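You operate a simulated robot arm through the tools that you are given. There is no shell and no other tool. Be economical: measure what you need, move in short steps, check, and stop when the job is done.

You are at the controls of a simulated two-armed robot. One attempt, no reset.

JOB
Hold the red basin on the top of the black bench steady with one hand and put the iron peg in it with the other.

It is judged by the outcome, as a careful person would: the job done as asked, and still so three seconds after it is handed in. It fails if anything else is knocked over, pushed out of place, dropped, spilled or broken.

ROBOT AND FRAMES
Two 7-joint arms with two-finger parallel grippers on one trunk, on a base that drives. Base frame: it is fixed to the floor where the robot stands at the start and does not move with it; the origin is under the middle of the robot, x ahead of it, y to its left, z up. Readings come in mm, degrees, newtons and seconds.
The left shoulder is at the start at [56, 101, 1034], the right one opposite. With the tool pointing down near the work surface each hand reaches from about 240 to 540 mm from the robot's upright axis, wherever it stands, measured 20 degrees to its own side. Places, roughly: red basin [500, 2000, 750]. Payload 2.4 kg a hand.
The TCP of each hand is the grasp point between the finger pads, 24 mm short of the fingertips. In the tool frame z runs along the fingers and y along their closing line. The gripper opens to 68 mm. The fingers are 17 mm wide and 10 mm thick; the gripper's body (40 by 70 mm) begins 41 mm behind the TCP.
Orientation is told as [roll, pitch, yaw] about the base's x, y, z axes, in that order, counted from this pose: with the fingers straight down and closing along the base's y, the tool's x points along the base's -x, its y along +y and its z along -z.

CONTROLS
- The arms move only by the tool send_rows. It takes "left_deltas", "right_deltas" or both (then of equal length, played together; a hand with none holds still); each is one flat list of numbers, 7 for each row, row after row: the turn, a rotation vector about the tool's x, y, z in units of 8 degrees (1.0 is 8 degrees), then the shift along the tool's x, y, z in units of 50 mm (1.0 is 50 mm), then the gripper command, from -1 (shut) to 1 (fully open), values between in proportion. In form: [ax, ay, az, x, y, z, grip, ax, ay, az, x, y, z, grip, ...]. A call has 1 to 20 rows; each row shifts and turns the commanded pose from where the row before left it, along the tool's axes as they then stand. A call with a number of a shift or a turn outside -1 to 1 is refused whole. Rows are played at 5 a second. More than 50 mm and 8.6 degrees between two rows, or a gripper value outside its range, and nothing of the call is played. A pose out of reach is approached as far as the arm can. The call stops where the force on the tool passes 40 N (or 10 N more than at its start, if that is more) or the arm is blocked; 0.2 s more then pass. Each finger travels about 72 mm/s and halts on what it meets, pressing with about 40 N; the grip force reading is that of the motor and also rises with nothing between the fingers. The clock runs only during rows and for 0.2 s after the last one: add rows that do not move to give the fingers time. It gives the time, the measured TCP pose, the force on the tool (base axes), the opening and the grip force at its end, in the units of the frame above (readings bear some noise), with the torque about the TCP (base axes, N m) and any sound that the robot's microphone picked up.
- Cameras (640 x 400 px; columns grow to the right, rows downward): "scene" is now at [145.4, 29, 1180]; the picture's right is [0.41, -0.91, 0.00], its down [-0.51, -0.23, -0.83] and it looks along [0.76, 0.34, -0.56] (base axes); focal length 278 px, centre (320, 200). "left" rides on the left gripper at [84, -11, -75] in its tool frame; the picture's right is [0.13, 0.99, 0.00], its down [-0.60, 0.08, -0.79] and it looks along [-0.79, 0.10, 0.61] (tool axes); focal length 251 px, centre (320, 200). "right" rides on the right gripper at [84, 11, -75] in its tool frame; the picture's right is [-0.13, 0.99, 0.00], its down [-0.60, -0.08, -0.79] and it looks along [-0.79, -0.10, 0.61] (tool axes); focal length 251 px, centre (320, 200). There is no depth. A picture from a camera that has moved, and an enlarged one, comes with that camera's place and axes in the base frame and with its lens. The place of the scene camera against the robot may be out by one fixed shift of up to 25 mm in any direction.
- get_image(camera): a new picture of that camera. No time passes.
- raise_lower(by): slides the trunk up (or, below 0, down) by that many mm; the arms and the scene camera ride with it, the base frame stays. It gives what a move gives, with no picture.
- roll_base(legs): drives the robot by 1 to 6 legs, each [ahead, left, turn to the left] in mm, mm and degrees, along the robot's own axes; the way and the turn of a leg run together, so that a leg with both is an arc; at most 1500 mm and 180 degrees a leg. The arms and the cameras ride along, it lands a little off, and it stops where it bumps. It gives what a move gives.
- head_to(pan, tilt): turns the head with the scene camera to pan (to the left, within 86 degrees either way) and tilt (down, from -29 to 69), counted from straight ahead of the robot. It gives what a move gives.
- zoom(camera, box): a new picture of the part [left, top, right, bottom] of that camera's present view, enlarged. No time passes.
- finish_job(): hands the job in; it is judged then, once.

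Go step by step. Nothing tells you exact positions but the pictures and the camera data: compare them with the known pose of the tool, close in by small moves and look again before you grip or let go. The budget is 120 turns and 100 pictures, counting those below and the enlarged ones. Unless the task says otherwise, let go and move clear before handing in, and close with one line.

The tools are called after "Request:" by a JSON object that holds its "fn" and its "kwargs". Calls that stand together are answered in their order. send_rows: Moves the arms, as the interface text tells. Its arguments: {"type":"object","properties":{"left_deltas":{"type":"array"},"right_deltas":{"type":"array"}},"required":[]} The other tools are called the same way: raise_lower (by) slides the trunk up or down; roll_base (legs) drives the base; head_to (pan, tilt) turns the head that bears the scene camera; get_image (camera) takes a picture; zoom (camera, box) takes an enlarged picture of a part of a camera's view; finish_job () hands the job in.

At the start:

```text
t: 0.0
left_tool_pos: [269.1, 301.9, 988.5]
left_orientation: [0.0, 0.0, 0.1]
left_force: [1.1, -0.2, 0.1]
left_ft_torque: [0.01, 0.01, 0.0]
left_finger_gap: 68.4
left_finger_force: 0.1
right_tool_pos: [326.3, 23.2, 1016.0]
right_orientation: [-0.1, 0.0, 0.0]
right_force: [-0.1, 0.1, -0.1]
right_ft_torque: [0.0, 0.01, 0.01]
right_finger_gap: 67.9
right_finger_force: 0.2
trunk travel left (down, up): [-250.0, 600.0]
robot x, y, heading: [0.7, -0.3, 0.2]
head pan, tilt: [24.2, 33.9]
```

scene: 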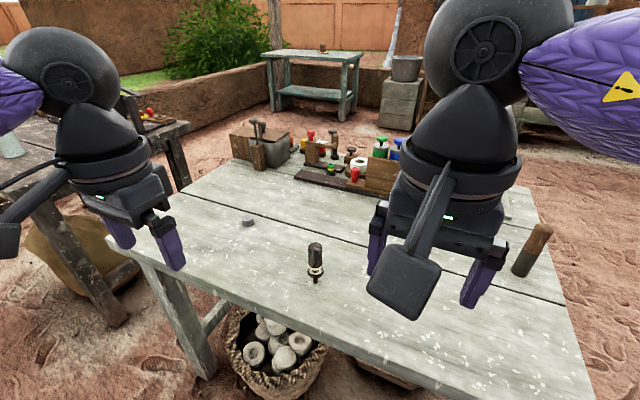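
right: 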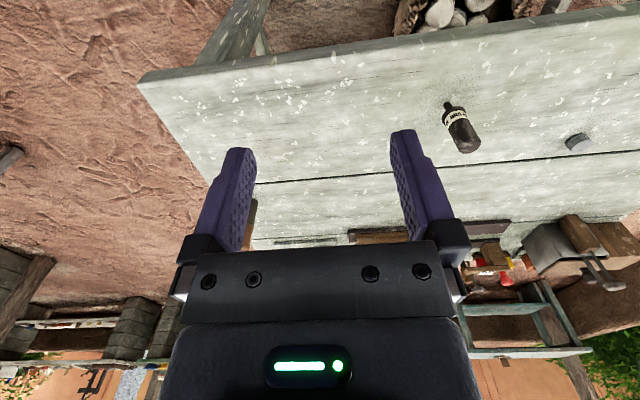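
left: 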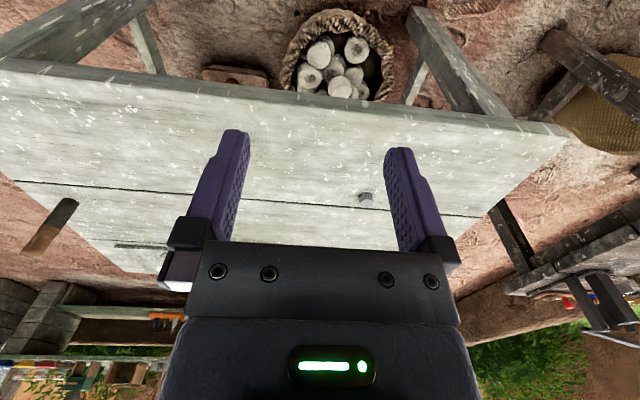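

I see a pale bench with a dark, stood-up object near its middle, a small grey piece and a wooden cylinder on the right. I'll zoom in to tell which one is the iron peg.

Request:
{"fn": "zoom", "kwargs": {"camera": "scene", "box": [220, 190, 380, 290]}}

Request:
{"fn": "zoom", "kwargs": {"camera": "scene", "box": [220, 110, 420, 235]}}

Request:
{"fn": "head_to", "kwargs": {"pan": 80, "tilt": 25}}

Request:
{"fn": "get_image", "kwargs": {"camera": "scene"}}

```text
4.00 times, centred on (300, 240) of scene
camera zoom: at [145.4, 29.0, 1180.0], right [0.41, -0.91, 0.0], down [-0.51, -0.23, -0.83], along [0.76, 0.34, -0.56], focal length 1113 px, centre (400, 40)
```

zoom: 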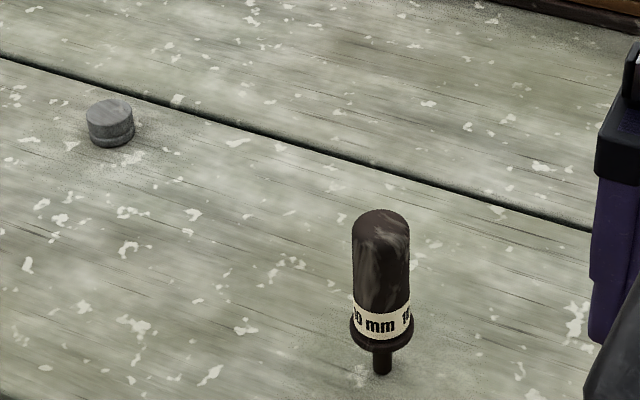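

```text
3.20 times, centred on (320, 172) of scene
camera zoom: at [145.4, 29.0, 1180.0], right [0.41, -0.91, 0.0], down [-0.51, -0.23, -0.83], along [0.76, 0.34, -0.56], focal length 891 px, centre (320, 288)
```

zoom: 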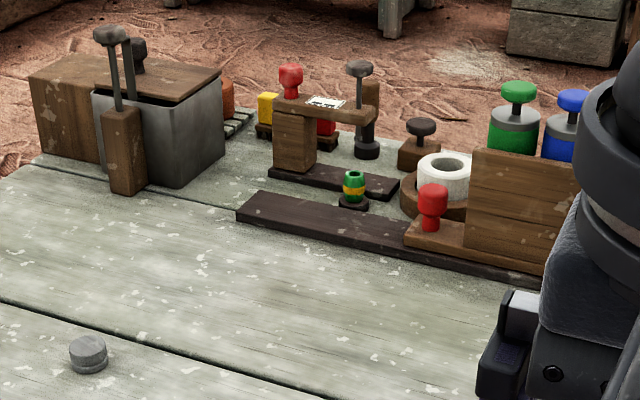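

```text
t: 1.2
left_tool_pos: [268.7, 302.5, 989.3]
left_orientation: [-0.1, -0.1, 0.1]
left_force: [-0.5, 0.4, 0.7]
left_ft_torque: [0.0, -0.01, -0.03]
left_finger_gap: 67.9
left_finger_force: 0.0
right_tool_pos: [326.2, 23.2, 1015.1]
right_orientation: [0.0, -0.1, 0.0]
right_force: [0.5, 0.3, -0.7]
right_ft_torque: [-0.02, -0.04, 0.01]
right_finger_gap: 67.7
right_finger_force: 0.1
trunk travel left (down, up): [-250.0, 600.0]
robot x, y, heading: [1.3, -0.5, -0.1]
head pan, tilt: [80.0, 25.0]
```

```text
94 pictures are left
camera scene: at [80.7, 83.4, 1194.1], right [0.98, -0.17, 0.0], down [-0.07, -0.42, -0.91], along [0.16, 0.89, -0.42], focal length 278 px, centre (320, 200)
```

scene: 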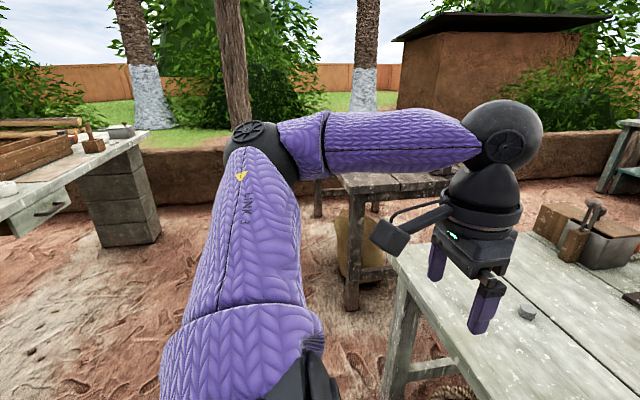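

The dark labelled object stands on a thin pin, and the black bench is hidden behind the left arm. I'll look at the other objects before deciding.

Request:
{"fn": "zoom", "kwargs": {"camera": "right", "box": [400, 70, 640, 220]}}

Request:
{"fn": "head_to", "kwargs": {"pan": 0, "tilt": 45}}

Request:
{"fn": "get_image", "kwargs": {"camera": "scene"}}

Request:
{"fn": "head_to", "kwargs": {"pan": 50, "tilt": 25}}

Request:
{"fn": "get_image", "kwargs": {"camera": "scene"}}

```text
2.67 times, centred on (520, 145) of right
camera zoom: at [241.5, 36.2, 1089.9], right [0.13, 0.99, 0.0], down [0.6, -0.08, 0.79], along [0.79, -0.1, -0.61], focal length 670 px, centre (-213, 347)
```

zoom: 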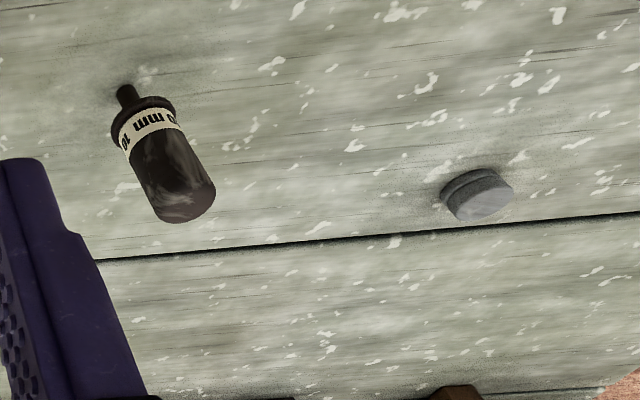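

```text
t: 2.8
left_tool_pos: [268.3, 303.0, 989.3]
left_orientation: [0.0, -0.1, 0.1]
left_force: [0.7, 0.3, -0.1]
left_ft_torque: [0.02, -0.01, 0.02]
left_finger_gap: 67.9
left_finger_force: 0.1
right_tool_pos: [324.8, 24.0, 1016.1]
right_orientation: [0.0, 0.0, -0.1]
right_force: [0.3, -0.2, -0.5]
right_ft_torque: [0.01, 0.0, 0.01]
right_finger_gap: 68.0
right_finger_force: 0.0
trunk travel left (down, up): [-250.0, 600.0]
robot x, y, heading: [1.9, -0.4, -0.2]
head pan, tilt: [0.0, 45.0]
```

```text
92 pictures are left
camera scene: at [145.9, -7.3, 1163.6], right [0.0, -1.0, 0.0], down [-0.71, 0.0, -0.71], along [0.71, 0.0, -0.71], focal length 278 px, centre (320, 200)
```

scene: 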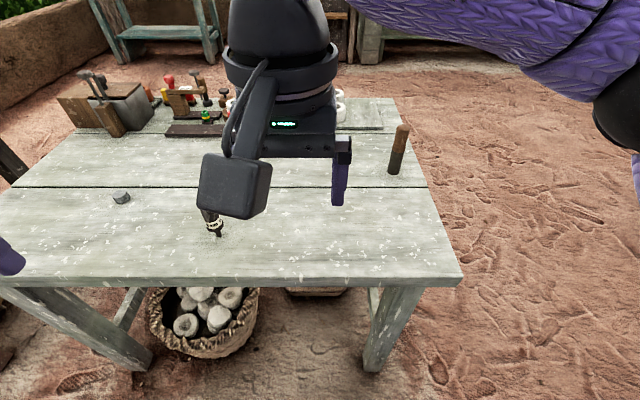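

```text
t: 4.0
left_tool_pos: [267.9, 302.4, 988.6]
left_orientation: [0.0, 0.2, 0.1]
left_force: [0.2, 0.5, 0.3]
left_ft_torque: [-0.01, 0.06, 0.02]
left_finger_gap: 68.2
left_finger_force: 0.1
right_tool_pos: [325.1, 24.0, 1015.1]
right_orientation: [0.0, 0.0, 0.0]
right_force: [-0.4, 0.2, 0.2]
right_ft_torque: [0.01, -0.03, 0.02]
right_finger_gap: 68.0
right_finger_force: 0.1
trunk travel left (down, up): [-250.0, 600.0]
robot x, y, heading: [-2.0, -1.2, -0.2]
head pan, tilt: [50.0, 25.0]
```

```text
91 pictures are left
camera scene: at [123.9, 63.2, 1194.1], right [0.77, -0.64, 0.0], down [-0.27, -0.32, -0.91], along [0.58, 0.69, -0.42], focal length 278 px, centre (320, 200)
```

scene: 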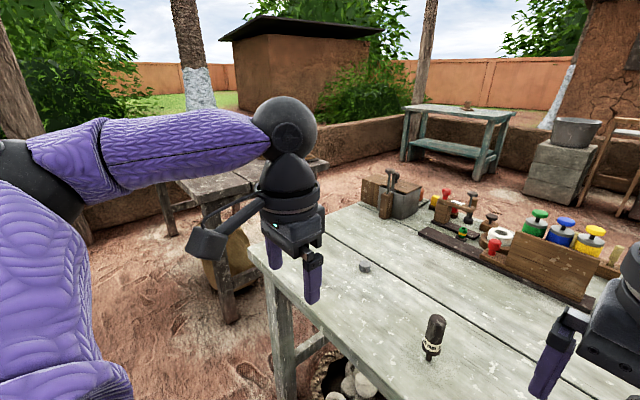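

The dark peg stands at about [468, 185] on the pale bench. I'll check the wooden-looking piece on the right and look at the black bench before committing.

Request:
{"fn": "zoom", "kwargs": {"camera": "scene", "box": [140, 140, 300, 240]}}

Request:
{"fn": "head_to", "kwargs": {"pan": 0, "tilt": 45}}

Request:
{"fn": "zoom", "kwargs": {"camera": "scene", "box": [330, 90, 490, 190]}}

Request:
{"fn": "zoom", "kwargs": {"camera": "scene", "box": [160, 170, 320, 270]}}

```text
4.00 times, centred on (220, 190) of scene
camera zoom: at [123.9, 63.2, 1194.1], right [0.77, -0.64, 0.0], down [-0.27, -0.32, -0.91], along [0.58, 0.69, -0.42], focal length 1113 px, centre (720, 240)
```

zoom: 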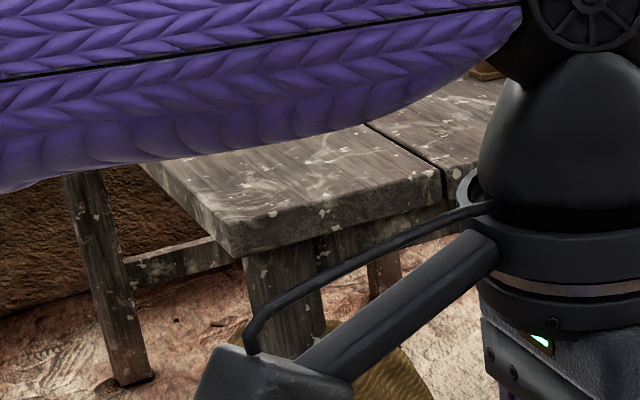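

```text
t: 5.1
left_tool_pos: [268.8, 303.2, 989.1]
left_orientation: [0.1, 0.0, 0.0]
left_force: [0.3, 0.0, 0.4]
left_ft_torque: [0.01, 0.02, 0.0]
left_finger_gap: 67.6
left_finger_force: 0.0
right_tool_pos: [326.4, 25.2, 1014.4]
right_orientation: [-0.1, 0.0, 0.1]
right_force: [-0.4, -0.1, 0.6]
right_ft_torque: [-0.02, -0.01, 0.0]
right_finger_gap: 68.1
right_finger_force: 0.1
trunk travel left (down, up): [-250.0, 600.0]
robot x, y, heading: [3.0, -0.3, 0.0]
head pan, tilt: [0.0, 45.0]
```

```text
4.00 times, centred on (410, 140) of scene
camera zoom: at [145.9, -7.3, 1163.6], right [0.0, -1.0, 0.0], down [-0.71, 0.0, -0.71], along [0.71, 0.0, -0.71], focal length 1113 px, centre (-40, 440)
```

zoom: 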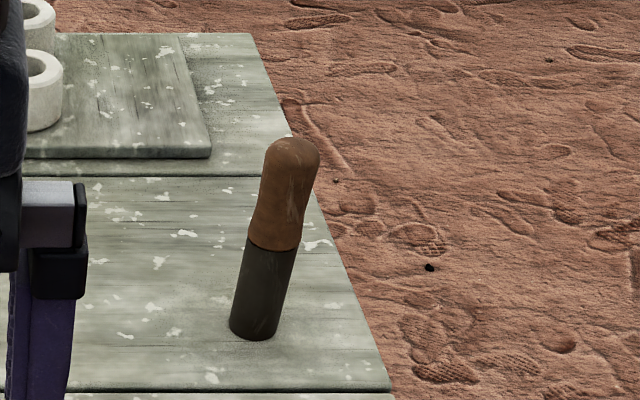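

```text
4.00 times, centred on (240, 220) of scene
camera zoom: at [145.9, -7.3, 1163.6], right [0.0, -1.0, 0.0], down [-0.71, 0.0, -0.71], along [0.71, 0.0, -0.71], focal length 1113 px, centre (640, 120)
```

zoom: 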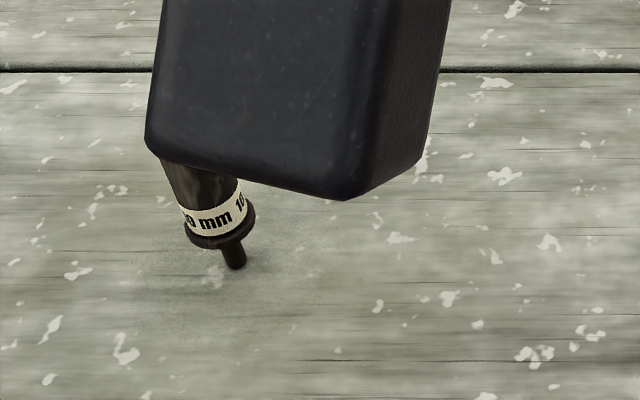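

There are two candidates: the dark mottled labelled peg, and a wooden-handled piece with a dark shaft. I'll turn left in place, with the arms well above the tables, to see the black bench and everything else around.

Request:
{"fn": "roll_base", "kwargs": {"legs": [[-150, 0, 0], [0, 0, 75]]}}

Request:
{"fn": "head_to", "kwargs": {"pan": 0, "tilt": 25}}

Request:
{"fn": "get_image", "kwargs": {"camera": "scene"}}

Request:
{"fn": "head_to", "kwargs": {"pan": 60, "tilt": 25}}

Request:
{"fn": "get_image", "kwargs": {"camera": "scene"}}

```text
t: 9.7
left_tool_pos: [-371.3, 337.8, 988.9]
left_orientation: [0.0, -0.1, 75.0]
left_force: [-0.4, 0.0, 0.3]
left_ft_torque: [0.04, -0.02, -0.02]
left_finger_gap: 67.9
left_finger_force: 0.1
right_tool_pos: [-88.1, 319.5, 1015.6]
right_orientation: [0.0, 0.0, 74.9]
right_force: [-0.3, -0.6, -0.1]
right_ft_torque: [-0.03, -0.02, -0.02]
right_finger_gap: 68.0
right_finger_force: 0.1
trunk travel left (down, up): [-250.0, 600.0]
robot x, y, heading: [-149.7, -3.3, 74.8]
head pan, tilt: [0.0, 45.0]
```

```text
t: 10.6
left_tool_pos: [-371.2, 338.5, 989.5]
left_orientation: [0.0, -0.1, 75.0]
left_force: [0.2, 0.5, 0.1]
left_ft_torque: [-0.03, -0.01, -0.01]
left_finger_gap: 67.8
left_finger_force: 0.0
right_tool_pos: [-87.7, 320.3, 1014.9]
right_orientation: [0.0, 0.1, 74.9]
right_force: [0.8, -0.4, 0.7]
right_ft_torque: [-0.03, -0.01, 0.05]
right_finger_gap: 68.1
right_finger_force: 0.0
trunk travel left (down, up): [-250.0, 600.0]
robot x, y, heading: [-147.0, -1.2, 74.8]
head pan, tilt: [0.0, 25.0]
```

```text
87 pictures are left
camera scene: at [-105.0, 139.2, 1194.1], right [0.97, -0.26, 0.0], down [-0.11, -0.41, -0.91], along [0.24, 0.87, -0.42], focal length 278 px, centre (320, 200)
```

scene: 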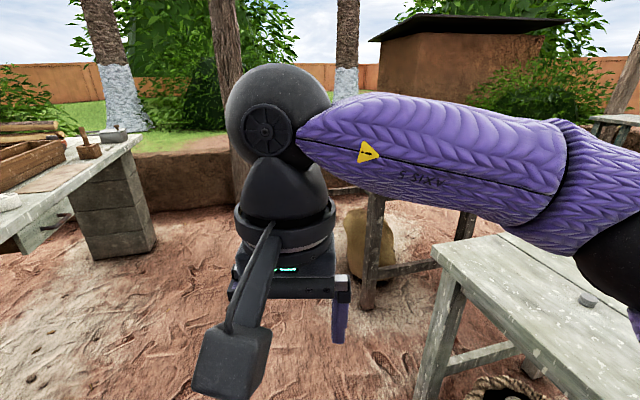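

```text
t: 11.9
left_tool_pos: [-371.8, 338.0, 989.1]
left_orientation: [0.0, 0.0, 75.1]
left_force: [0.7, 0.5, 0.1]
left_ft_torque: [0.01, 0.02, -0.02]
left_finger_gap: 68.0
left_finger_force: 0.0
right_tool_pos: [-88.3, 320.8, 1014.9]
right_orientation: [0.0, 0.0, 74.9]
right_force: [-0.4, -0.1, 0.2]
right_ft_torque: [0.0, -0.01, 0.02]
right_finger_gap: 68.0
right_finger_force: 0.1
trunk travel left (down, up): [-250.0, 600.0]
robot x, y, heading: [-149.7, -2.0, 74.8]
head pan, tilt: [60.0, 25.0]
```

```text
86 pictures are left
camera scene: at [-194.0, 115.5, 1194.2], right [0.71, 0.71, 0.0], down [0.3, -0.3, -0.91], along [-0.64, 0.64, -0.42], focal length 278 px, centre (320, 200)
```

scene: 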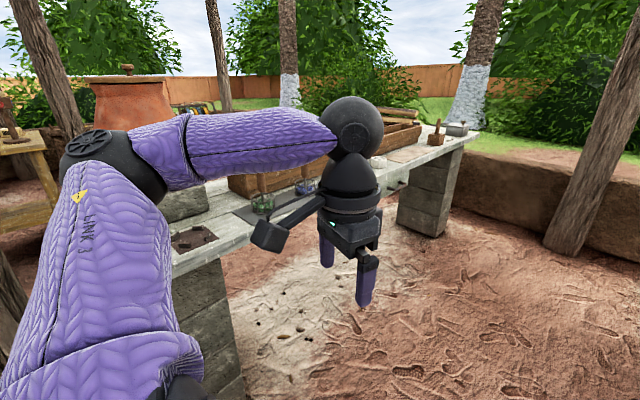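

The right arm still blocks the view, so I'll turn back 26° to look between the hands.

Request:
{"fn": "roll_base", "kwargs": {"legs": [[0, 0, -26]]}}

Request:
{"fn": "head_to", "kwargs": {"pan": 26, "tilt": 15}}

Request:
{"fn": "get_image", "kwargs": {"camera": "scene"}}

Request:
{"fn": "zoom", "kwargs": {"camera": "scene", "box": [200, 110, 400, 235]}}

```text
t: 13.6
left_tool_pos: [-201.7, 401.1, 988.4]
left_orientation: [0.1, 0.0, 49.1]
left_force: [0.0, -0.2, 0.2]
left_ft_torque: [-0.02, 0.01, 0.03]
left_finger_gap: 68.3
left_finger_force: 0.1
right_tool_pos: [45.8, 260.9, 1015.2]
right_orientation: [0.0, 0.0, 49.2]
right_force: [-0.3, 0.2, -0.2]
right_ft_torque: [0.01, 0.04, 0.05]
right_finger_gap: 67.9
right_finger_force: 0.0
trunk travel left (down, up): [-250.0, 600.0]
robot x, y, heading: [-150.1, 0.6, 49.0]
head pan, tilt: [60.0, 25.0]
```

```text
t: 14.6
left_tool_pos: [-202.0, 401.6, 989.5]
left_orientation: [0.0, 0.1, 49.2]
left_force: [-0.6, 0.6, 0.1]
left_ft_torque: [-0.02, -0.01, -0.03]
left_finger_gap: 68.1
left_finger_force: 0.0
right_tool_pos: [46.0, 261.4, 1015.2]
right_orientation: [0.0, 0.0, 49.0]
right_force: [0.2, 0.4, -0.2]
right_ft_torque: [-0.01, 0.0, 0.01]
right_finger_gap: 67.8
right_finger_force: 0.1
trunk travel left (down, up): [-250.0, 600.0]
robot x, y, heading: [-152.3, -1.9, 48.8]
head pan, tilt: [26.0, 15.0]
```

```text
85 pictures are left
camera scene: at [-81.3, 128.0, 1210.4], right [0.97, -0.26, 0.0], down [-0.07, -0.25, -0.97], along [0.25, 0.93, -0.26], focal length 278 px, centre (320, 200)
```

scene: 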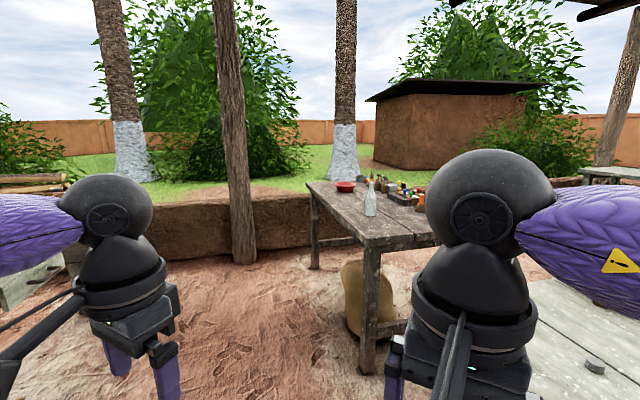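

```text
3.20 times, centred on (300, 172) of scene
camera zoom: at [-81.3, 128.0, 1210.4], right [0.97, -0.26, 0.0], down [-0.07, -0.25, -0.97], along [0.25, 0.93, -0.26], focal length 891 px, centre (384, 288)
```

zoom: 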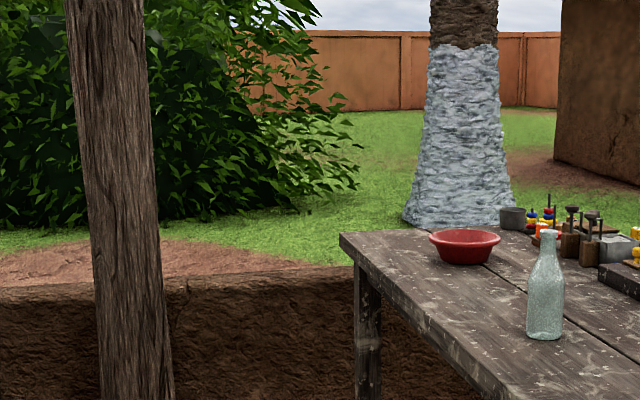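

The red basin is on the dark bench at roughly [600, 2000], with a bottle nearer on the same bench, at roughly [545, 1415]. I take the labelled 10 mm pin with a handle as the iron peg. I'll drive back to the pale bench and approach the peg with the left hand.

Request:
{"fn": "roll_base", "kwargs": {"legs": [[0, 0, -49], [150, 0, 0]]}}

Request:
{"fn": "send_rows", "kwargs": {"left_deltas": [0, 0, 0, -0.8, -0.5, 0, 1, 0, 0, 0, -0.8, -0.5, 0, 1, 0, 0, 0, -0.8, -0.5, 0.2, 1, 0, 0, 0, -0.6, -0.5, 0.4, 1], "right_deltas": [0, 0, 0, 0.2, -0.6, 0, 1, 0, 0, 0, 0.2, -0.6, 0, 1, 0, 0, 0, 0.2, -0.6, 0, 1, 0, 0, 0, 0.2, -0.6, 0, 1]}}

Request:
{"fn": "head_to", "kwargs": {"pan": 24, "tilt": 40}}

Request:
{"fn": "get_image", "kwargs": {"camera": "left"}}

Request:
{"fn": "get_image", "kwargs": {"camera": "scene"}}

```text
t: 18.2
left_tool_pos: [266.9, 304.1, 989.6]
left_orientation: [0.0, -0.1, 0.3]
left_force: [-0.1, 0.0, 0.2]
left_ft_torque: [0.01, 0.03, -0.01]
left_finger_gap: 68.1
left_finger_force: 0.1
right_tool_pos: [326.4, 27.2, 1014.1]
right_orientation: [0.1, 0.1, 0.2]
right_force: [-0.3, 0.5, -0.2]
right_ft_torque: [-0.03, 0.02, 0.03]
right_finger_gap: 68.3
right_finger_force: 0.1
trunk travel left (down, up): [-250.0, 600.0]
robot x, y, heading: [-0.4, 2.3, 0.1]
head pan, tilt: [26.0, 15.0]
```

```text
t: 19.2
left_tool_pos: [418.2, 205.4, 959.1]
left_orientation: [-0.2, 0.0, 0.3]
left_force: [0.3, 0.2, -0.1]
left_ft_torque: [0.01, 0.02, 0.02]
left_finger_gap: 67.7
left_finger_force: 0.0
right_tool_pos: [284.0, -95.2, 1014.5]
right_orientation: [0.0, 0.0, 0.2]
right_force: [-0.2, 0.1, 0.0]
right_ft_torque: [-0.02, 0.02, 0.02]
right_finger_gap: 67.9
right_finger_force: 0.0
trunk travel left (down, up): [-250.0, 600.0]
robot x, y, heading: [-0.7, 1.2, 0.1]
head pan, tilt: [26.0, 15.0]
```

```text
t: 20.1
left_tool_pos: [417.9, 206.5, 959.5]
left_orientation: [0.1, 0.0, 0.3]
left_force: [-0.2, 0.8, -0.1]
left_ft_torque: [-0.01, 0.06, -0.03]
left_finger_gap: 68.0
left_finger_force: 0.0
right_tool_pos: [285.6, -93.7, 1016.2]
right_orientation: [0.0, 0.1, 0.2]
right_force: [-0.8, 0.4, -0.7]
right_ft_torque: [0.0, -0.01, -0.01]
right_finger_gap: 67.8
right_finger_force: 0.1
trunk travel left (down, up): [-250.0, 600.0]
robot x, y, heading: [3.5, 4.3, 0.2]
head pan, tilt: [24.0, 40.0]
```

```text
83 pictures are left
camera left: at [333.7, 194.6, 1036.0], right [-0.13, 0.99, 0.0], down [0.6, 0.08, 0.79], along [0.79, 0.11, -0.61], focal length 251 px, centre (320, 200)
```

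left: 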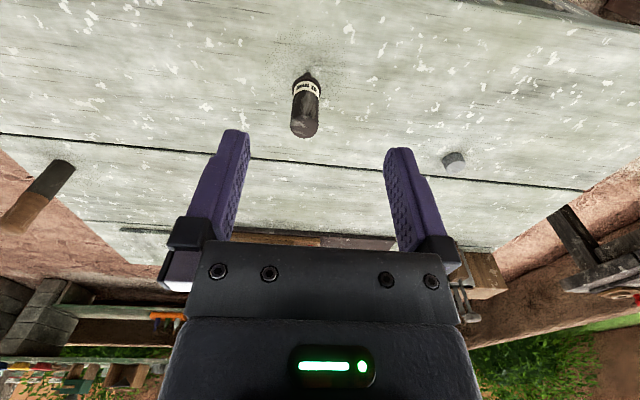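

```text
82 pictures are left
camera scene: at [142.1, 28.4, 1170.9], right [0.41, -0.91, 0.0], down [-0.59, -0.26, -0.77], along [0.7, 0.31, -0.64], focal length 278 px, centre (320, 200)
```

scene: 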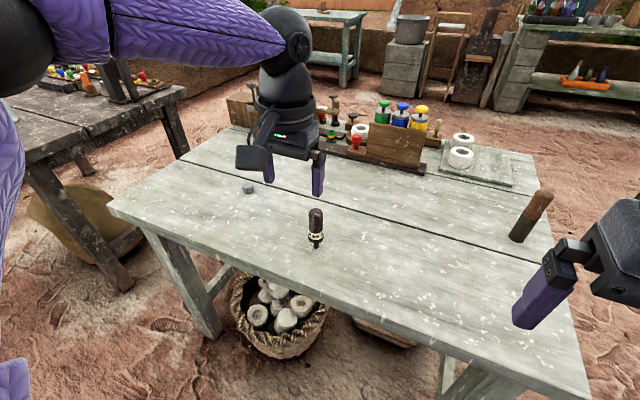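

The two wrist views put the peg at about [477, 199] with the table top near z 741. I'll move over it and look again.

Request:
{"fn": "send_rows", "kwargs": {"left_deltas": [0, 0, 0, -0.6, -0.07, 0.3, 1, 0, 0, 0, -0.58, -0.07, 0.5, 1, 0, 0, 0, 0, 0, 0.4, 1]}}

Request:
{"fn": "get_image", "kwargs": {"camera": "left"}}

Request:
{"fn": "zoom", "kwargs": {"camera": "scene", "box": [220, 120, 420, 245]}}

```text
t: 20.9
left_tool_pos: [473.7, 202.1, 899.6]
left_orientation: [0.0, -0.1, 0.5]
left_force: [-0.5, -0.1, -0.3]
left_ft_torque: [0.06, 0.02, -0.01]
left_finger_gap: 68.1
left_finger_force: 0.1
left hand out of reach, approached as far as the arm can: row 2
right_tool_pos: [285.2, -93.5, 1014.4]
right_orientation: [0.1, 0.0, 0.2]
right_force: [1.1, 0.3, -0.3]
right_ft_torque: [0.0, 0.02, 0.03]
right_finger_gap: 67.9
right_finger_force: 0.1
trunk travel left (down, up): [-250.0, 600.0]
robot x, y, heading: [-0.9, 1.4, 0.3]
head pan, tilt: [24.0, 40.0]
```

```text
81 pictures are left
camera left: at [389.2, 190.1, 975.4], right [-0.14, 0.99, 0.0], down [0.6, 0.08, 0.79], along [0.79, 0.11, -0.61], focal length 251 px, centre (320, 200)
```

left: 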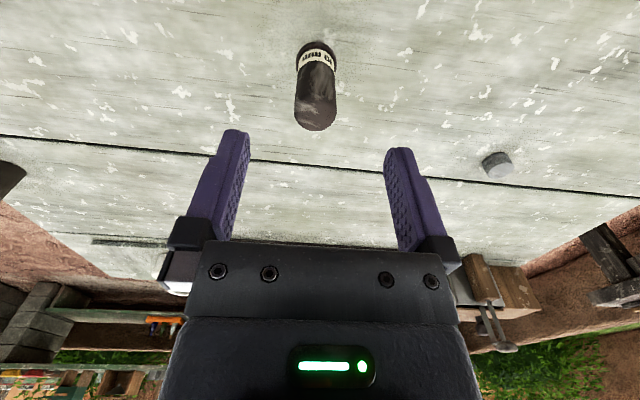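

```text
3.20 times, centred on (320, 182) of scene
camera zoom: at [142.3, 28.4, 1170.8], right [0.41, -0.91, 0.0], down [-0.59, -0.26, -0.77], along [0.7, 0.31, -0.64], focal length 891 px, centre (320, 256)
```

zoom: 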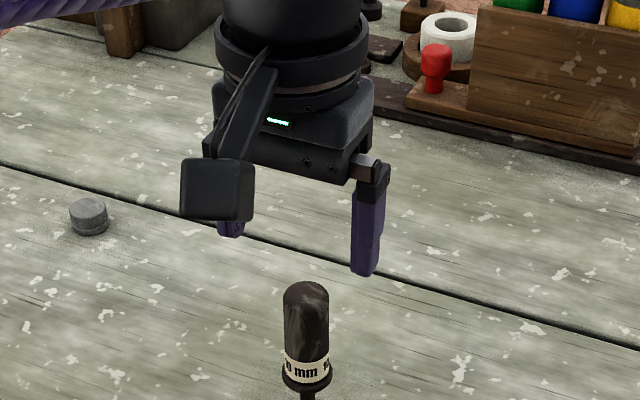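

The hand is nearly centred over the peg (its top is at about z 845). I'll go down along z so the fingertips straddle the handle.

Request:
{"fn": "send_rows", "kwargs": {"left_deltas": [0, 0, 0, 0, -0.02, 0.4, 1, 0, 0, 0, 0, -0.02, 0.4, 1]}}

Request:
{"fn": "get_image", "kwargs": {"camera": "left"}}

Request:
{"fn": "zoom", "kwargs": {"camera": "scene", "box": [220, 150, 420, 275]}}

```text
t: 21.4
left_tool_pos: [465.4, 201.4, 860.3]
left_orientation: [0.0, -0.1, 0.4]
left_force: [-0.4, -0.7, 0.1]
left_ft_torque: [0.0, -0.03, -0.04]
left_finger_gap: 67.8
left_finger_force: 0.2
left hand out of reach, approached as far as the arm can: row 1, 2
right_tool_pos: [284.7, -94.3, 1015.3]
right_orientation: [0.0, 0.0, 0.3]
right_force: [0.0, 0.4, -0.6]
right_ft_torque: [0.0, 0.03, -0.01]
right_finger_gap: 67.9
right_finger_force: 0.1
trunk travel left (down, up): [-250.0, 600.0]
robot x, y, heading: [-0.3, -0.5, 0.2]
head pan, tilt: [24.0, 40.0]
```

```text
79 pictures are left
camera left: at [382.8, 190.0, 936.5], right [-0.14, 0.99, 0.0], down [0.6, 0.08, 0.79], along [0.79, 0.11, -0.61], focal length 251 px, centre (320, 200)
```

left: 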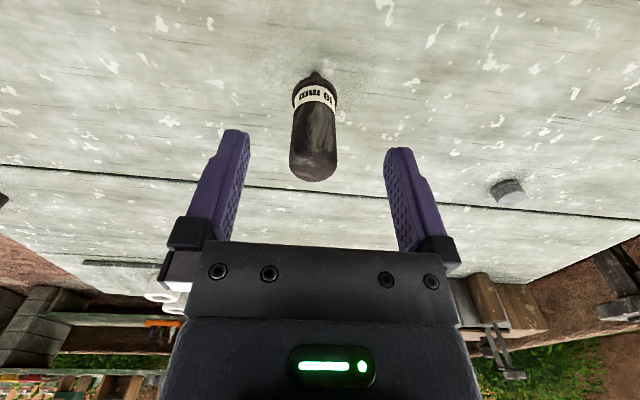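

```text
3.20 times, centred on (320, 212) of scene
camera zoom: at [142.1, 28.4, 1170.8], right [0.41, -0.91, 0.0], down [-0.59, -0.26, -0.77], along [0.7, 0.31, -0.64], focal length 891 px, centre (320, 160)
```

zoom: 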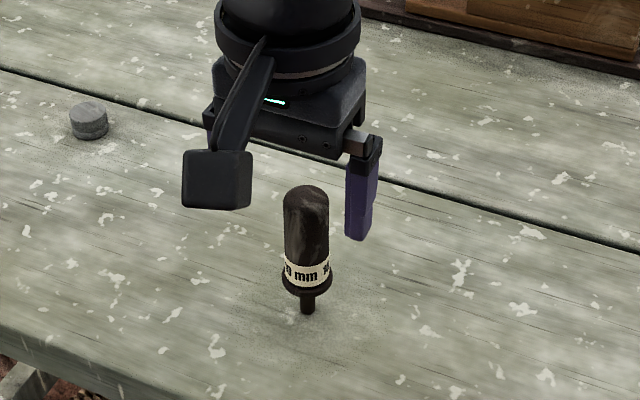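

The arm's reach shrinks lower down, so I'll raise the hand a little and lower the trunk instead.

Request:
{"fn": "send_rows", "kwargs": {"left_deltas": [0, 0, 0, 0, 0, -1, 1]}}

Request:
{"fn": "raise_lower", "kwargs": {"by": -80}}

Request:
{"fn": "get_image", "kwargs": {"camera": "left"}}

```text
t: 21.9
left_tool_pos: [466.1, 201.7, 911.3]
left_orientation: [-0.1, -0.1, 0.3]
left_force: [0.0, -0.4, 0.4]
left_ft_torque: [-0.02, 0.0, -0.01]
left_finger_gap: 68.0
left_finger_force: 0.0
right_tool_pos: [284.9, -94.3, 1015.4]
right_orientation: [0.0, -0.1, 0.2]
right_force: [1.2, -0.7, 0.3]
right_ft_torque: [-0.01, -0.02, 0.01]
right_finger_gap: 67.9
right_finger_force: 0.1
trunk travel left (down, up): [-250.0, 600.0]
robot x, y, heading: [-0.9, 0.5, 0.1]
head pan, tilt: [24.0, 40.0]
```

```text
t: 23.0
left_tool_pos: [466.2, 200.3, 830.6]
left_orientation: [0.1, 0.0, 0.2]
left_force: [-0.1, -0.2, 0.6]
left_ft_torque: [0.01, 0.01, -0.02]
left_finger_gap: 68.2
left_finger_force: 0.1
right_tool_pos: [285.2, -92.8, 935.2]
right_orientation: [0.0, 0.0, 0.2]
right_force: [0.1, -0.1, 0.6]
right_ft_torque: [-0.03, -0.02, 0.01]
right_finger_gap: 67.9
right_finger_force: 0.0
trunk travel left (down, up): [-170.0, 680.0]
robot x, y, heading: [-1.7, 2.1, -0.1]
head pan, tilt: [24.0, 40.0]
```

```text
77 pictures are left
camera left: at [382.4, 189.2, 907.2], right [-0.14, 0.99, 0.0], down [0.6, 0.08, 0.79], along [0.79, 0.11, -0.61], focal length 251 px, centre (320, 200)
```

left: 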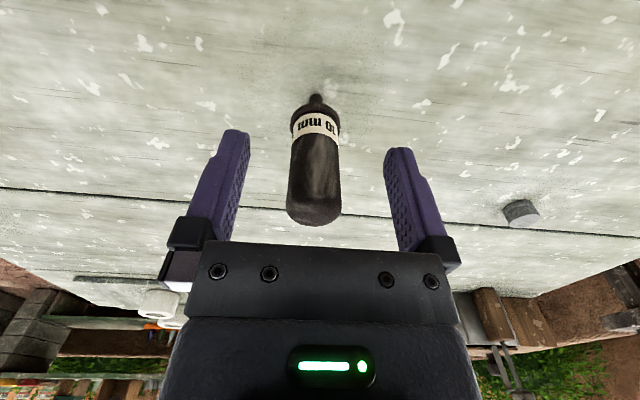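

The pin base now reads [478, 200]. I'll move 12 mm ahead and 10 mm down.

Request:
{"fn": "send_rows", "kwargs": {"left_deltas": [0, 0, 0, -0.24, 0, 0.1, 1, 0, 0, 0, 0, 0, 0.1, 1]}}

Request:
{"fn": "get_image", "kwargs": {"camera": "left"}}

Request:
{"fn": "zoom", "kwargs": {"camera": "scene", "box": [220, 100, 420, 225]}}

```text
t: 23.6
left_tool_pos: [479.8, 200.4, 822.1]
left_orientation: [0.0, 0.0, 0.3]
left_force: [-0.4, -0.8, -0.2]
left_ft_torque: [-0.02, -0.02, 0.05]
left_finger_gap: 68.0
left_finger_force: 0.0
right_tool_pos: [285.3, -94.1, 934.7]
right_orientation: [-0.1, 0.0, 0.2]
right_force: [-0.7, -0.2, 0.9]
right_ft_torque: [0.02, 0.0, 0.0]
right_finger_gap: 68.0
right_finger_force: 0.0
trunk travel left (down, up): [-170.0, 680.0]
robot x, y, heading: [2.3, -0.4, 0.2]
head pan, tilt: [24.0, 40.0]
```

```text
76 pictures are left
camera left: at [394.6, 189.2, 896.8], right [-0.13, 0.99, 0.0], down [0.6, 0.08, 0.79], along [0.79, 0.11, -0.61], focal length 251 px, centre (320, 200)
```

left: 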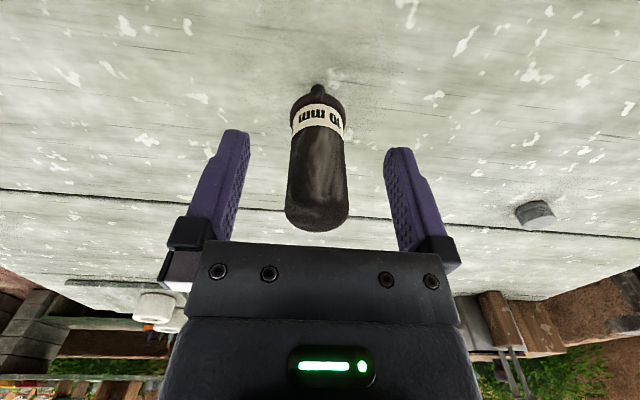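

```text
3.20 times, centred on (320, 162) of scene
camera zoom: at [163.2, 28.5, 1089.2], right [0.41, -0.91, 0.0], down [-0.59, -0.26, -0.77], along [0.7, 0.31, -0.64], focal length 891 px, centre (320, 320)
```

zoom: 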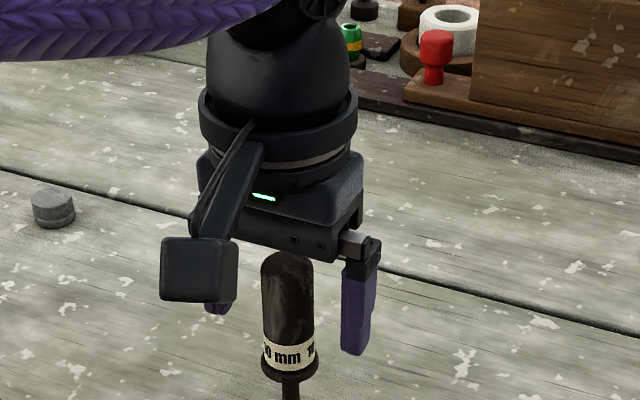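

The peg is centred between the fingers, so I'll close.

Request:
{"fn": "send_rows", "kwargs": {"left_deltas": [0, 0, 0, 0, 0, 0, 0.2, 0, 0, 0, 0, 0, 0, -0.4, 0, 0, 0, 0, 0, 0, -1, 0, 0, 0, 0, 0, 0, -1, 0, 0, 0, 0, 0, 0, -1]}}

Request:
{"fn": "get_image", "kwargs": {"camera": "left"}}

```text
t: 24.8
left_tool_pos: [477.7, 200.4, 821.2]
left_orientation: [-0.1, 0.0, 0.3]
left_force: [0.6, -0.4, 0.7]
left_ft_torque: [-0.01, 0.01, -0.01]
left_finger_gap: 26.0
left_finger_force: 39.4
right_tool_pos: [286.0, -94.4, 935.1]
right_orientation: [0.0, 0.1, 0.1]
right_force: [0.0, 0.7, -0.2]
right_ft_torque: [0.0, -0.01, -0.01]
right_finger_gap: 68.1
right_finger_force: 0.0
trunk travel left (down, up): [-170.0, 680.0]
robot x, y, heading: [1.4, 1.1, 0.2]
head pan, tilt: [24.0, 40.0]
```

```text
74 pictures are left
camera left: at [394.5, 189.1, 896.9], right [-0.13, 0.99, 0.0], down [0.6, 0.08, 0.79], along [0.79, 0.11, -0.61], focal length 251 px, centre (320, 200)
```

left: 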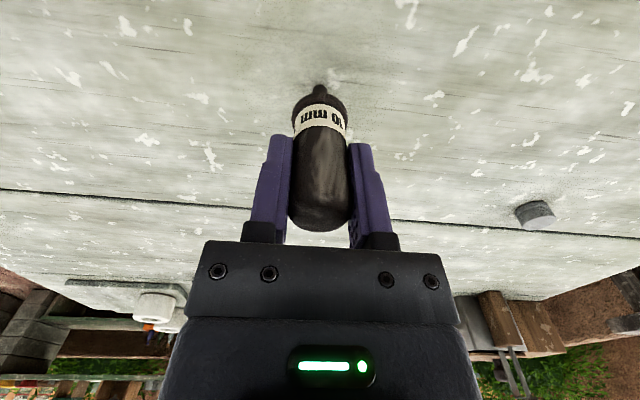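

The grip holds a 26 mm handle. I'll lift straight up with the trunk and look.

Request:
{"fn": "raise_lower", "kwargs": {"by": 130}}

Request:
{"fn": "get_image", "kwargs": {"camera": "left"}}

Request:
{"fn": "get_image", "kwargs": {"camera": "scene"}}

```text
t: 26.4
left_tool_pos: [472.3, 200.2, 973.5]
left_orientation: [0.0, -3.0, 0.3]
left_force: [0.1, 0.8, -1.5]
left_ft_torque: [0.01, 0.0, 0.02]
left_finger_gap: 25.9
left_finger_force: 39.8
right_tool_pos: [285.6, -95.2, 1064.8]
right_orientation: [0.1, 0.2, 0.3]
right_force: [-0.3, -0.6, 0.2]
right_ft_torque: [0.02, 0.0, -0.02]
right_finger_gap: 67.7
right_finger_force: 0.1
trunk travel left (down, up): [-300.0, 550.0]
robot x, y, heading: [-1.2, 1.0, 0.2]
head pan, tilt: [24.0, 40.0]
```

```text
73 pictures are left
camera left: at [384.5, 189.4, 1045.0], right [-0.13, 0.99, -0.01], down [0.56, 0.08, 0.82], along [0.82, 0.11, -0.57], focal length 251 px, centre (320, 200)
```

left: 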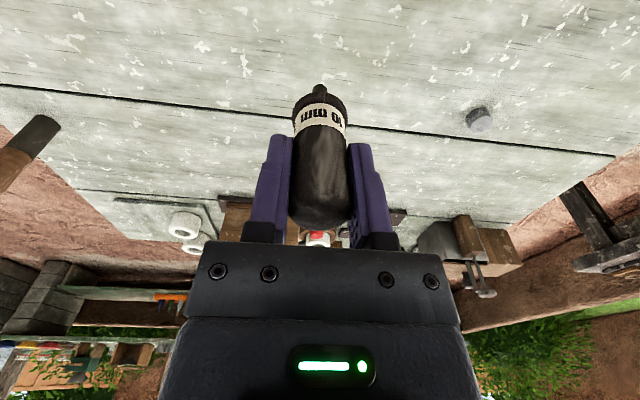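

```text
72 pictures are left
camera scene: at [131.3, 28.4, 1221.4], right [0.41, -0.91, 0.0], down [-0.59, -0.26, -0.77], along [0.7, 0.31, -0.64], focal length 278 px, centre (320, 200)
```

scene: 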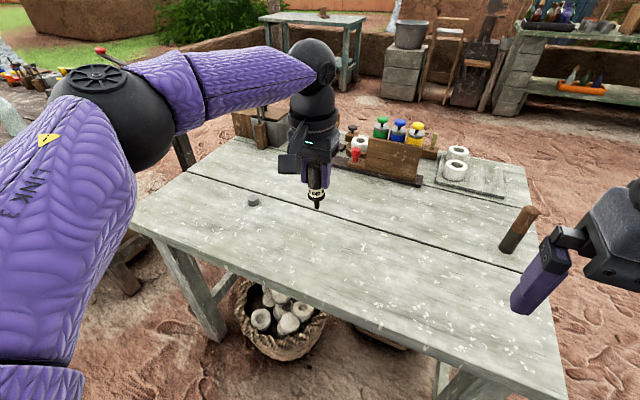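

The peg is up. I'll retract the left hand towards the body at a safe height, then back off and strafe left to the dark bench.

Request:
{"fn": "send_rows", "kwargs": {"left_deltas": [0, 0, 0, 0.9, 0.3, 0, -1, 0, 0, 0, 0.9, 0.3, 0, -1, 0, 0, 0, 0.9, 0.3, 0, -1]}}

Request:
{"fn": "roll_base", "kwargs": {"legs": [[-220, 0, 0], [0, 1000, 0]]}}

Request:
{"fn": "head_to", "kwargs": {"pan": 24, "tilt": 22}}

Request:
{"fn": "get_image", "kwargs": {"camera": "scene"}}

```text
t: 27.2
left_tool_pos: [336.3, 245.0, 967.2]
left_orientation: [-0.1, -3.0, 0.4]
left_force: [-0.1, -0.7, -0.7]
left_ft_torque: [-0.01, 0.02, -0.01]
left_finger_gap: 26.1
left_finger_force: 39.8
right_tool_pos: [285.2, -92.5, 1064.5]
right_orientation: [-0.1, 0.0, 0.2]
right_force: [0.4, -0.1, 1.0]
right_ft_torque: [-0.01, 0.0, 0.03]
right_finger_gap: 68.0
right_finger_force: 0.1
trunk travel left (down, up): [-300.0, 550.0]
robot x, y, heading: [-1.6, 0.9, 0.1]
head pan, tilt: [24.0, 40.0]
```

```text
t: 33.7
left_tool_pos: [110.9, 1245.3, 967.0]
left_orientation: [0.0, -3.0, 0.4]
left_force: [-0.5, 0.2, -0.8]
left_ft_torque: [-0.01, 0.01, 0.0]
left_finger_gap: 25.7
left_finger_force: 40.6
right_tool_pos: [60.4, 906.6, 1065.2]
right_orientation: [0.1, -0.1, 0.3]
right_force: [0.4, -0.3, -1.0]
right_ft_torque: [0.0, 0.01, 0.01]
right_finger_gap: 68.1
right_finger_force: 0.0
trunk travel left (down, up): [-300.0, 550.0]
robot x, y, heading: [-227.6, 1001.0, -0.1]
head pan, tilt: [24.0, 40.0]
```

```text
t: 34.5
left_tool_pos: [110.6, 1244.0, 965.5]
left_orientation: [0.0, -2.9, 0.4]
left_force: [0.6, -0.2, -0.6]
left_ft_torque: [-0.03, -0.01, 0.03]
left_finger_gap: 25.7
left_finger_force: 39.7
right_tool_pos: [60.3, 905.7, 1064.6]
right_orientation: [0.0, 0.0, 0.3]
right_force: [-0.3, 0.4, -0.6]
right_ft_torque: [-0.01, -0.02, 0.02]
right_finger_gap: 68.0
right_finger_force: 0.1
trunk travel left (down, up): [-300.0, 550.0]
robot x, y, heading: [-223.7, 1001.7, 0.2]
head pan, tilt: [24.0, 22.0]
```

```text
71 pictures are left
camera scene: at [-87.3, 1032.0, 1249.6], right [0.41, -0.91, 0.0], down [-0.34, -0.15, -0.93], along [0.84, 0.38, -0.38], focal length 278 px, centre (320, 200)
```

scene: 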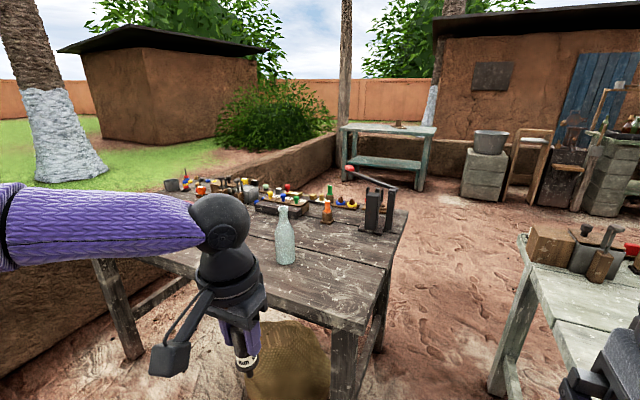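

The bottle is clear ahead, and the basin is behind the left arm. I'll strafe on to about y 1700 and check the basin and the post.

Request:
{"fn": "roll_base", "kwargs": {"legs": [[0, 700, 0]]}}

Request:
{"fn": "get_image", "kwargs": {"camera": "scene"}}

Request:
{"fn": "head_to", "kwargs": {"pan": 84, "tilt": 25}}

Request:
{"fn": "get_image", "kwargs": {"camera": "scene"}}

```text
t: 38.4
left_tool_pos: [107.6, 1948.1, 966.7]
left_orientation: [-0.1, -3.0, 0.4]
left_force: [-0.1, -0.1, -1.6]
left_ft_torque: [0.01, 0.01, 0.0]
left_finger_gap: 25.6
left_finger_force: 40.7
right_tool_pos: [56.5, 1610.9, 1064.3]
right_orientation: [0.0, 0.0, 0.4]
right_force: [-0.3, -0.5, -0.4]
right_ft_torque: [-0.01, -0.02, 0.01]
right_finger_gap: 68.2
right_finger_force: 0.2
trunk travel left (down, up): [-300.0, 550.0]
robot x, y, heading: [-228.0, 1703.8, 0.5]
head pan, tilt: [24.0, 22.0]
```

```text
70 pictures are left
camera scene: at [-91.3, 1736.0, 1249.7], right [0.41, -0.91, 0.0], down [-0.34, -0.15, -0.93], along [0.84, 0.38, -0.38], focal length 278 px, centre (320, 200)
```

scene: 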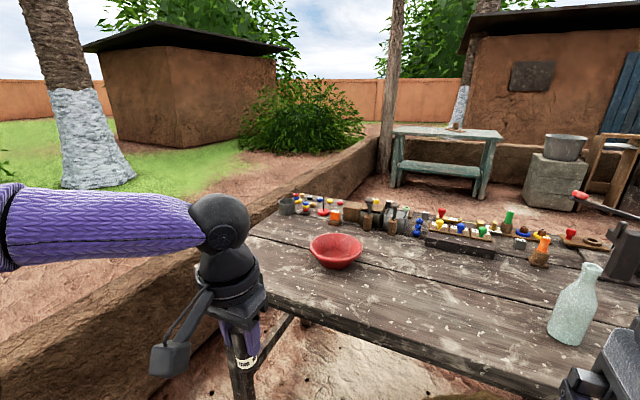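

```text
t: 39.6
left_tool_pos: [107.0, 1948.2, 967.4]
left_orientation: [0.1, -2.9, 0.5]
left_force: [-0.1, -0.6, -1.2]
left_ft_torque: [-0.02, 0.01, 0.02]
left_finger_gap: 25.1
left_finger_force: 40.1
right_tool_pos: [57.1, 1610.7, 1064.9]
right_orientation: [-0.1, 0.1, 0.3]
right_force: [0.1, -0.2, -0.1]
right_ft_torque: [0.02, 0.02, 0.0]
right_finger_gap: 67.8
right_finger_force: 0.0
trunk travel left (down, up): [-300.0, 550.0]
robot x, y, heading: [-229.4, 1708.7, 0.4]
head pan, tilt: [84.0, 25.0]
```

```text
69 pictures are left
camera scene: at [-166.7, 1789.4, 1244.9], right [0.99, -0.1, 0.0], down [-0.04, -0.42, -0.91], along [0.09, 0.9, -0.42], focal length 278 px, centre (320, 200)
```

scene: 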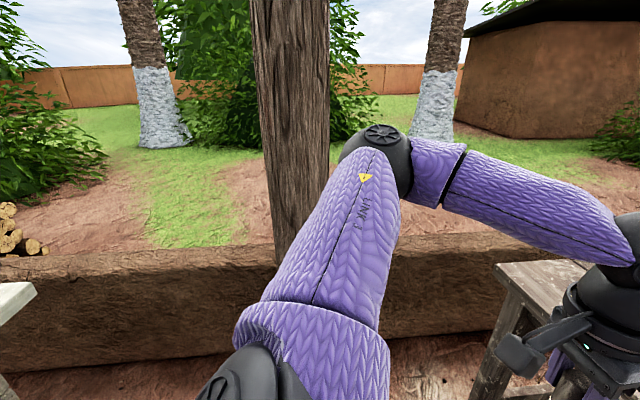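

The basin centre is about [600, 1994], roughly 165 mm wide, with the bench front edge at x≈382. I'll move ahead first (away from the post), then left, and look from close.

Request:
{"fn": "roll_base", "kwargs": {"legs": [[250, 0, 0], [0, 250, 0]]}}

Request:
{"fn": "head_to", "kwargs": {"pan": 0, "tilt": 45}}

Request:
{"fn": "get_image", "kwargs": {"camera": "scene"}}

Request:
{"fn": "get_image", "kwargs": {"camera": "right"}}

```text
t: 42.9
left_tool_pos: [357.4, 2199.0, 966.0]
left_orientation: [-0.1, -3.0, 0.4]
left_force: [0.3, 0.4, -1.3]
left_ft_torque: [-0.02, 0.01, -0.02]
left_finger_gap: 25.3
left_finger_force: 40.1
right_tool_pos: [308.2, 1861.7, 1065.4]
right_orientation: [0.0, 0.0, 0.3]
right_force: [0.2, 0.1, 0.8]
right_ft_torque: [0.03, 0.01, -0.03]
right_finger_gap: 67.9
right_finger_force: 0.1
trunk travel left (down, up): [-300.0, 550.0]
robot x, y, heading: [20.2, 1955.2, 0.0]
head pan, tilt: [84.0, 25.0]
```

```text
t: 44.5
left_tool_pos: [357.4, 2198.5, 966.2]
left_orientation: [0.0, -3.0, 0.4]
left_force: [0.4, -0.3, -1.4]
left_ft_torque: [0.0, 0.02, 0.02]
left_finger_gap: 25.3
left_finger_force: 40.5
right_tool_pos: [306.4, 1861.2, 1064.7]
right_orientation: [0.1, 0.0, 0.4]
right_force: [-0.3, 0.6, -0.4]
right_ft_torque: [-0.02, 0.0, 0.02]
right_finger_gap: 68.1
right_finger_force: 0.0
trunk travel left (down, up): [-300.0, 550.0]
robot x, y, heading: [16.5, 1956.1, 0.1]
head pan, tilt: [0.0, 45.0]
```

```text
68 pictures are left
camera scene: at [155.6, 1949.2, 1214.3], right [0.01, -1.0, 0.0], down [-0.71, 0.0, -0.71], along [0.71, 0.0, -0.71], focal length 278 px, centre (320, 200)
```

scene: 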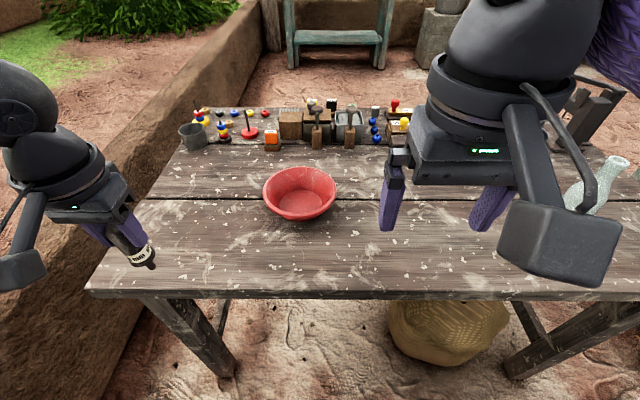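

```text
67 pictures are left
camera right: at [222.6, 1873.2, 1139.8], right [0.12, 0.99, 0.0], down [0.6, -0.08, 0.79], along [0.79, -0.1, -0.61], focal length 251 px, centre (320, 200)
```

right: 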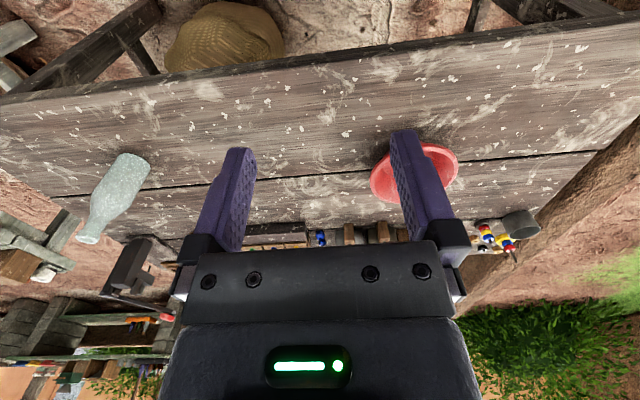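

The basin rim centre is at about [600, 1993]. I'll look steeply down to see how much room there is between my base and the bench.

Request:
{"fn": "head_to", "kwargs": {"pan": 0, "tilt": 69}}

Request:
{"fn": "get_image", "kwargs": {"camera": "scene"}}

```text
t: 45.4
left_tool_pos: [356.5, 2198.6, 966.0]
left_orientation: [-0.1, -3.0, 0.3]
left_force: [0.5, -0.5, -1.1]
left_ft_torque: [-0.02, 0.02, 0.02]
left_finger_gap: 25.2
left_finger_force: 39.5
right_tool_pos: [307.0, 1860.9, 1064.3]
right_orientation: [-0.1, 0.1, 0.3]
right_force: [-0.1, 0.9, 0.5]
right_ft_torque: [-0.01, 0.0, 0.03]
right_finger_gap: 68.0
right_finger_force: 0.0
trunk travel left (down, up): [-300.0, 550.0]
robot x, y, heading: [21.5, 1957.9, 0.4]
head pan, tilt: [0.0, 68.8]
```

```text
66 pictures are left
camera scene: at [130.2, 1949.0, 1185.5], right [0.01, -1.0, 0.0], down [-0.93, -0.01, -0.36], along [0.36, 0.0, -0.93], focal length 278 px, centre (320, 200)
```

scene: 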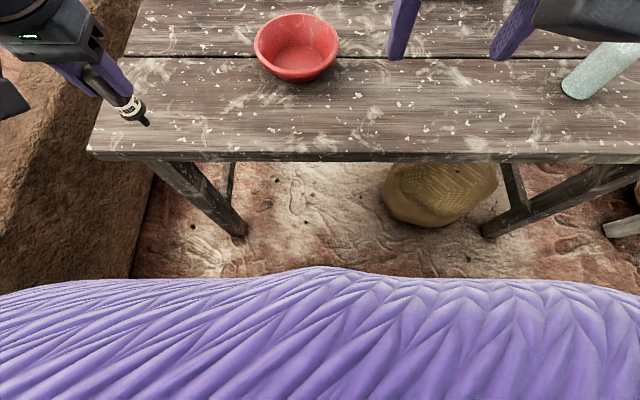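

The floor is clear up to the bench, so moving 95 mm ahead is safe. I'll do that and view the basin closely.

Request:
{"fn": "roll_base", "kwargs": {"legs": [[95, 0, 0]]}}

Request:
{"fn": "head_to", "kwargs": {"pan": 0, "tilt": 50}}

Request:
{"fn": "zoom", "kwargs": {"camera": "scene", "box": [220, 100, 420, 225]}}

Request:
{"fn": "get_image", "kwargs": {"camera": "right"}}

```text
t: 46.5
left_tool_pos: [451.6, 2199.6, 965.8]
left_orientation: [-0.1, -2.9, 0.4]
left_force: [-0.2, 0.5, -0.8]
left_ft_torque: [-0.02, 0.02, 0.0]
left_finger_gap: 25.4
left_finger_force: 39.8
right_tool_pos: [400.3, 1862.1, 1065.0]
right_orientation: [0.1, -0.1, 0.4]
right_force: [-0.4, -0.4, -0.3]
right_ft_torque: [-0.04, 0.0, -0.02]
right_finger_gap: 67.9
right_finger_force: 0.1
trunk travel left (down, up): [-300.0, 550.0]
robot x, y, heading: [112.3, 1955.5, 0.3]
head pan, tilt: [0.0, 68.8]
```

```text
t: 47.3
left_tool_pos: [451.7, 2199.8, 966.1]
left_orientation: [-0.1, -3.0, 0.5]
left_force: [-0.4, -0.2, 0.0]
left_ft_torque: [-0.01, 0.02, 0.02]
left_finger_gap: 25.5
left_finger_force: 40.0
right_tool_pos: [400.3, 1862.4, 1064.5]
right_orientation: [0.0, 0.0, 0.2]
right_force: [-0.2, 0.5, 0.2]
right_ft_torque: [0.01, -0.02, -0.02]
right_finger_gap: 67.9
right_finger_force: 0.1
trunk travel left (down, up): [-300.0, 550.0]
robot x, y, heading: [113.2, 1958.1, 0.3]
head pan, tilt: [0.0, 50.0]
```

```text
3.20 times, centred on (320, 162) of scene
camera zoom: at [245.5, 1949.7, 1207.3], right [0.01, -1.0, 0.0], down [-0.77, 0.0, -0.64], along [0.64, 0.0, -0.77], focal length 891 px, centre (320, 320)
```

zoom: 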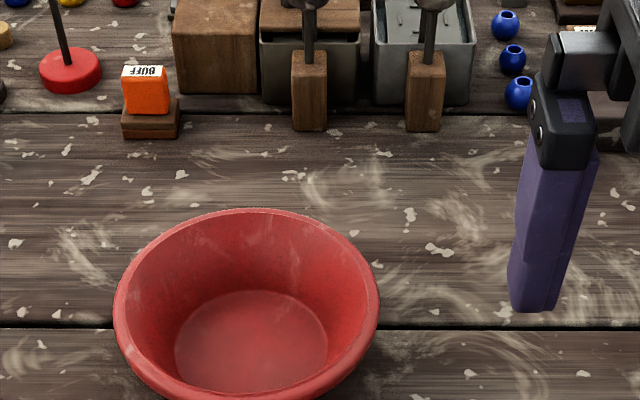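

```text
64 pictures are left
camera right: at [316.9, 1873.7, 1139.8], right [0.12, 0.99, 0.0], down [0.6, -0.08, 0.79], along [0.79, -0.1, -0.61], focal length 251 px, centre (320, 200)
```

right: 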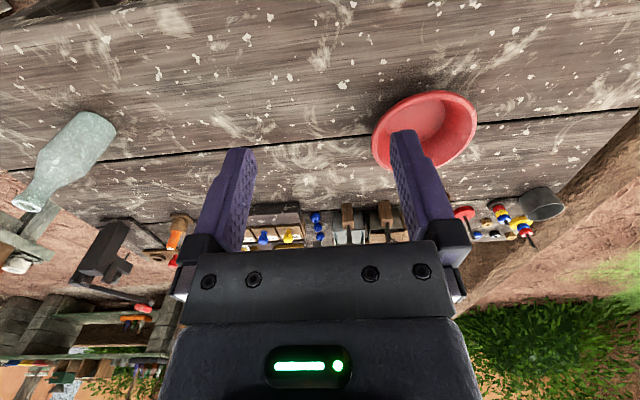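

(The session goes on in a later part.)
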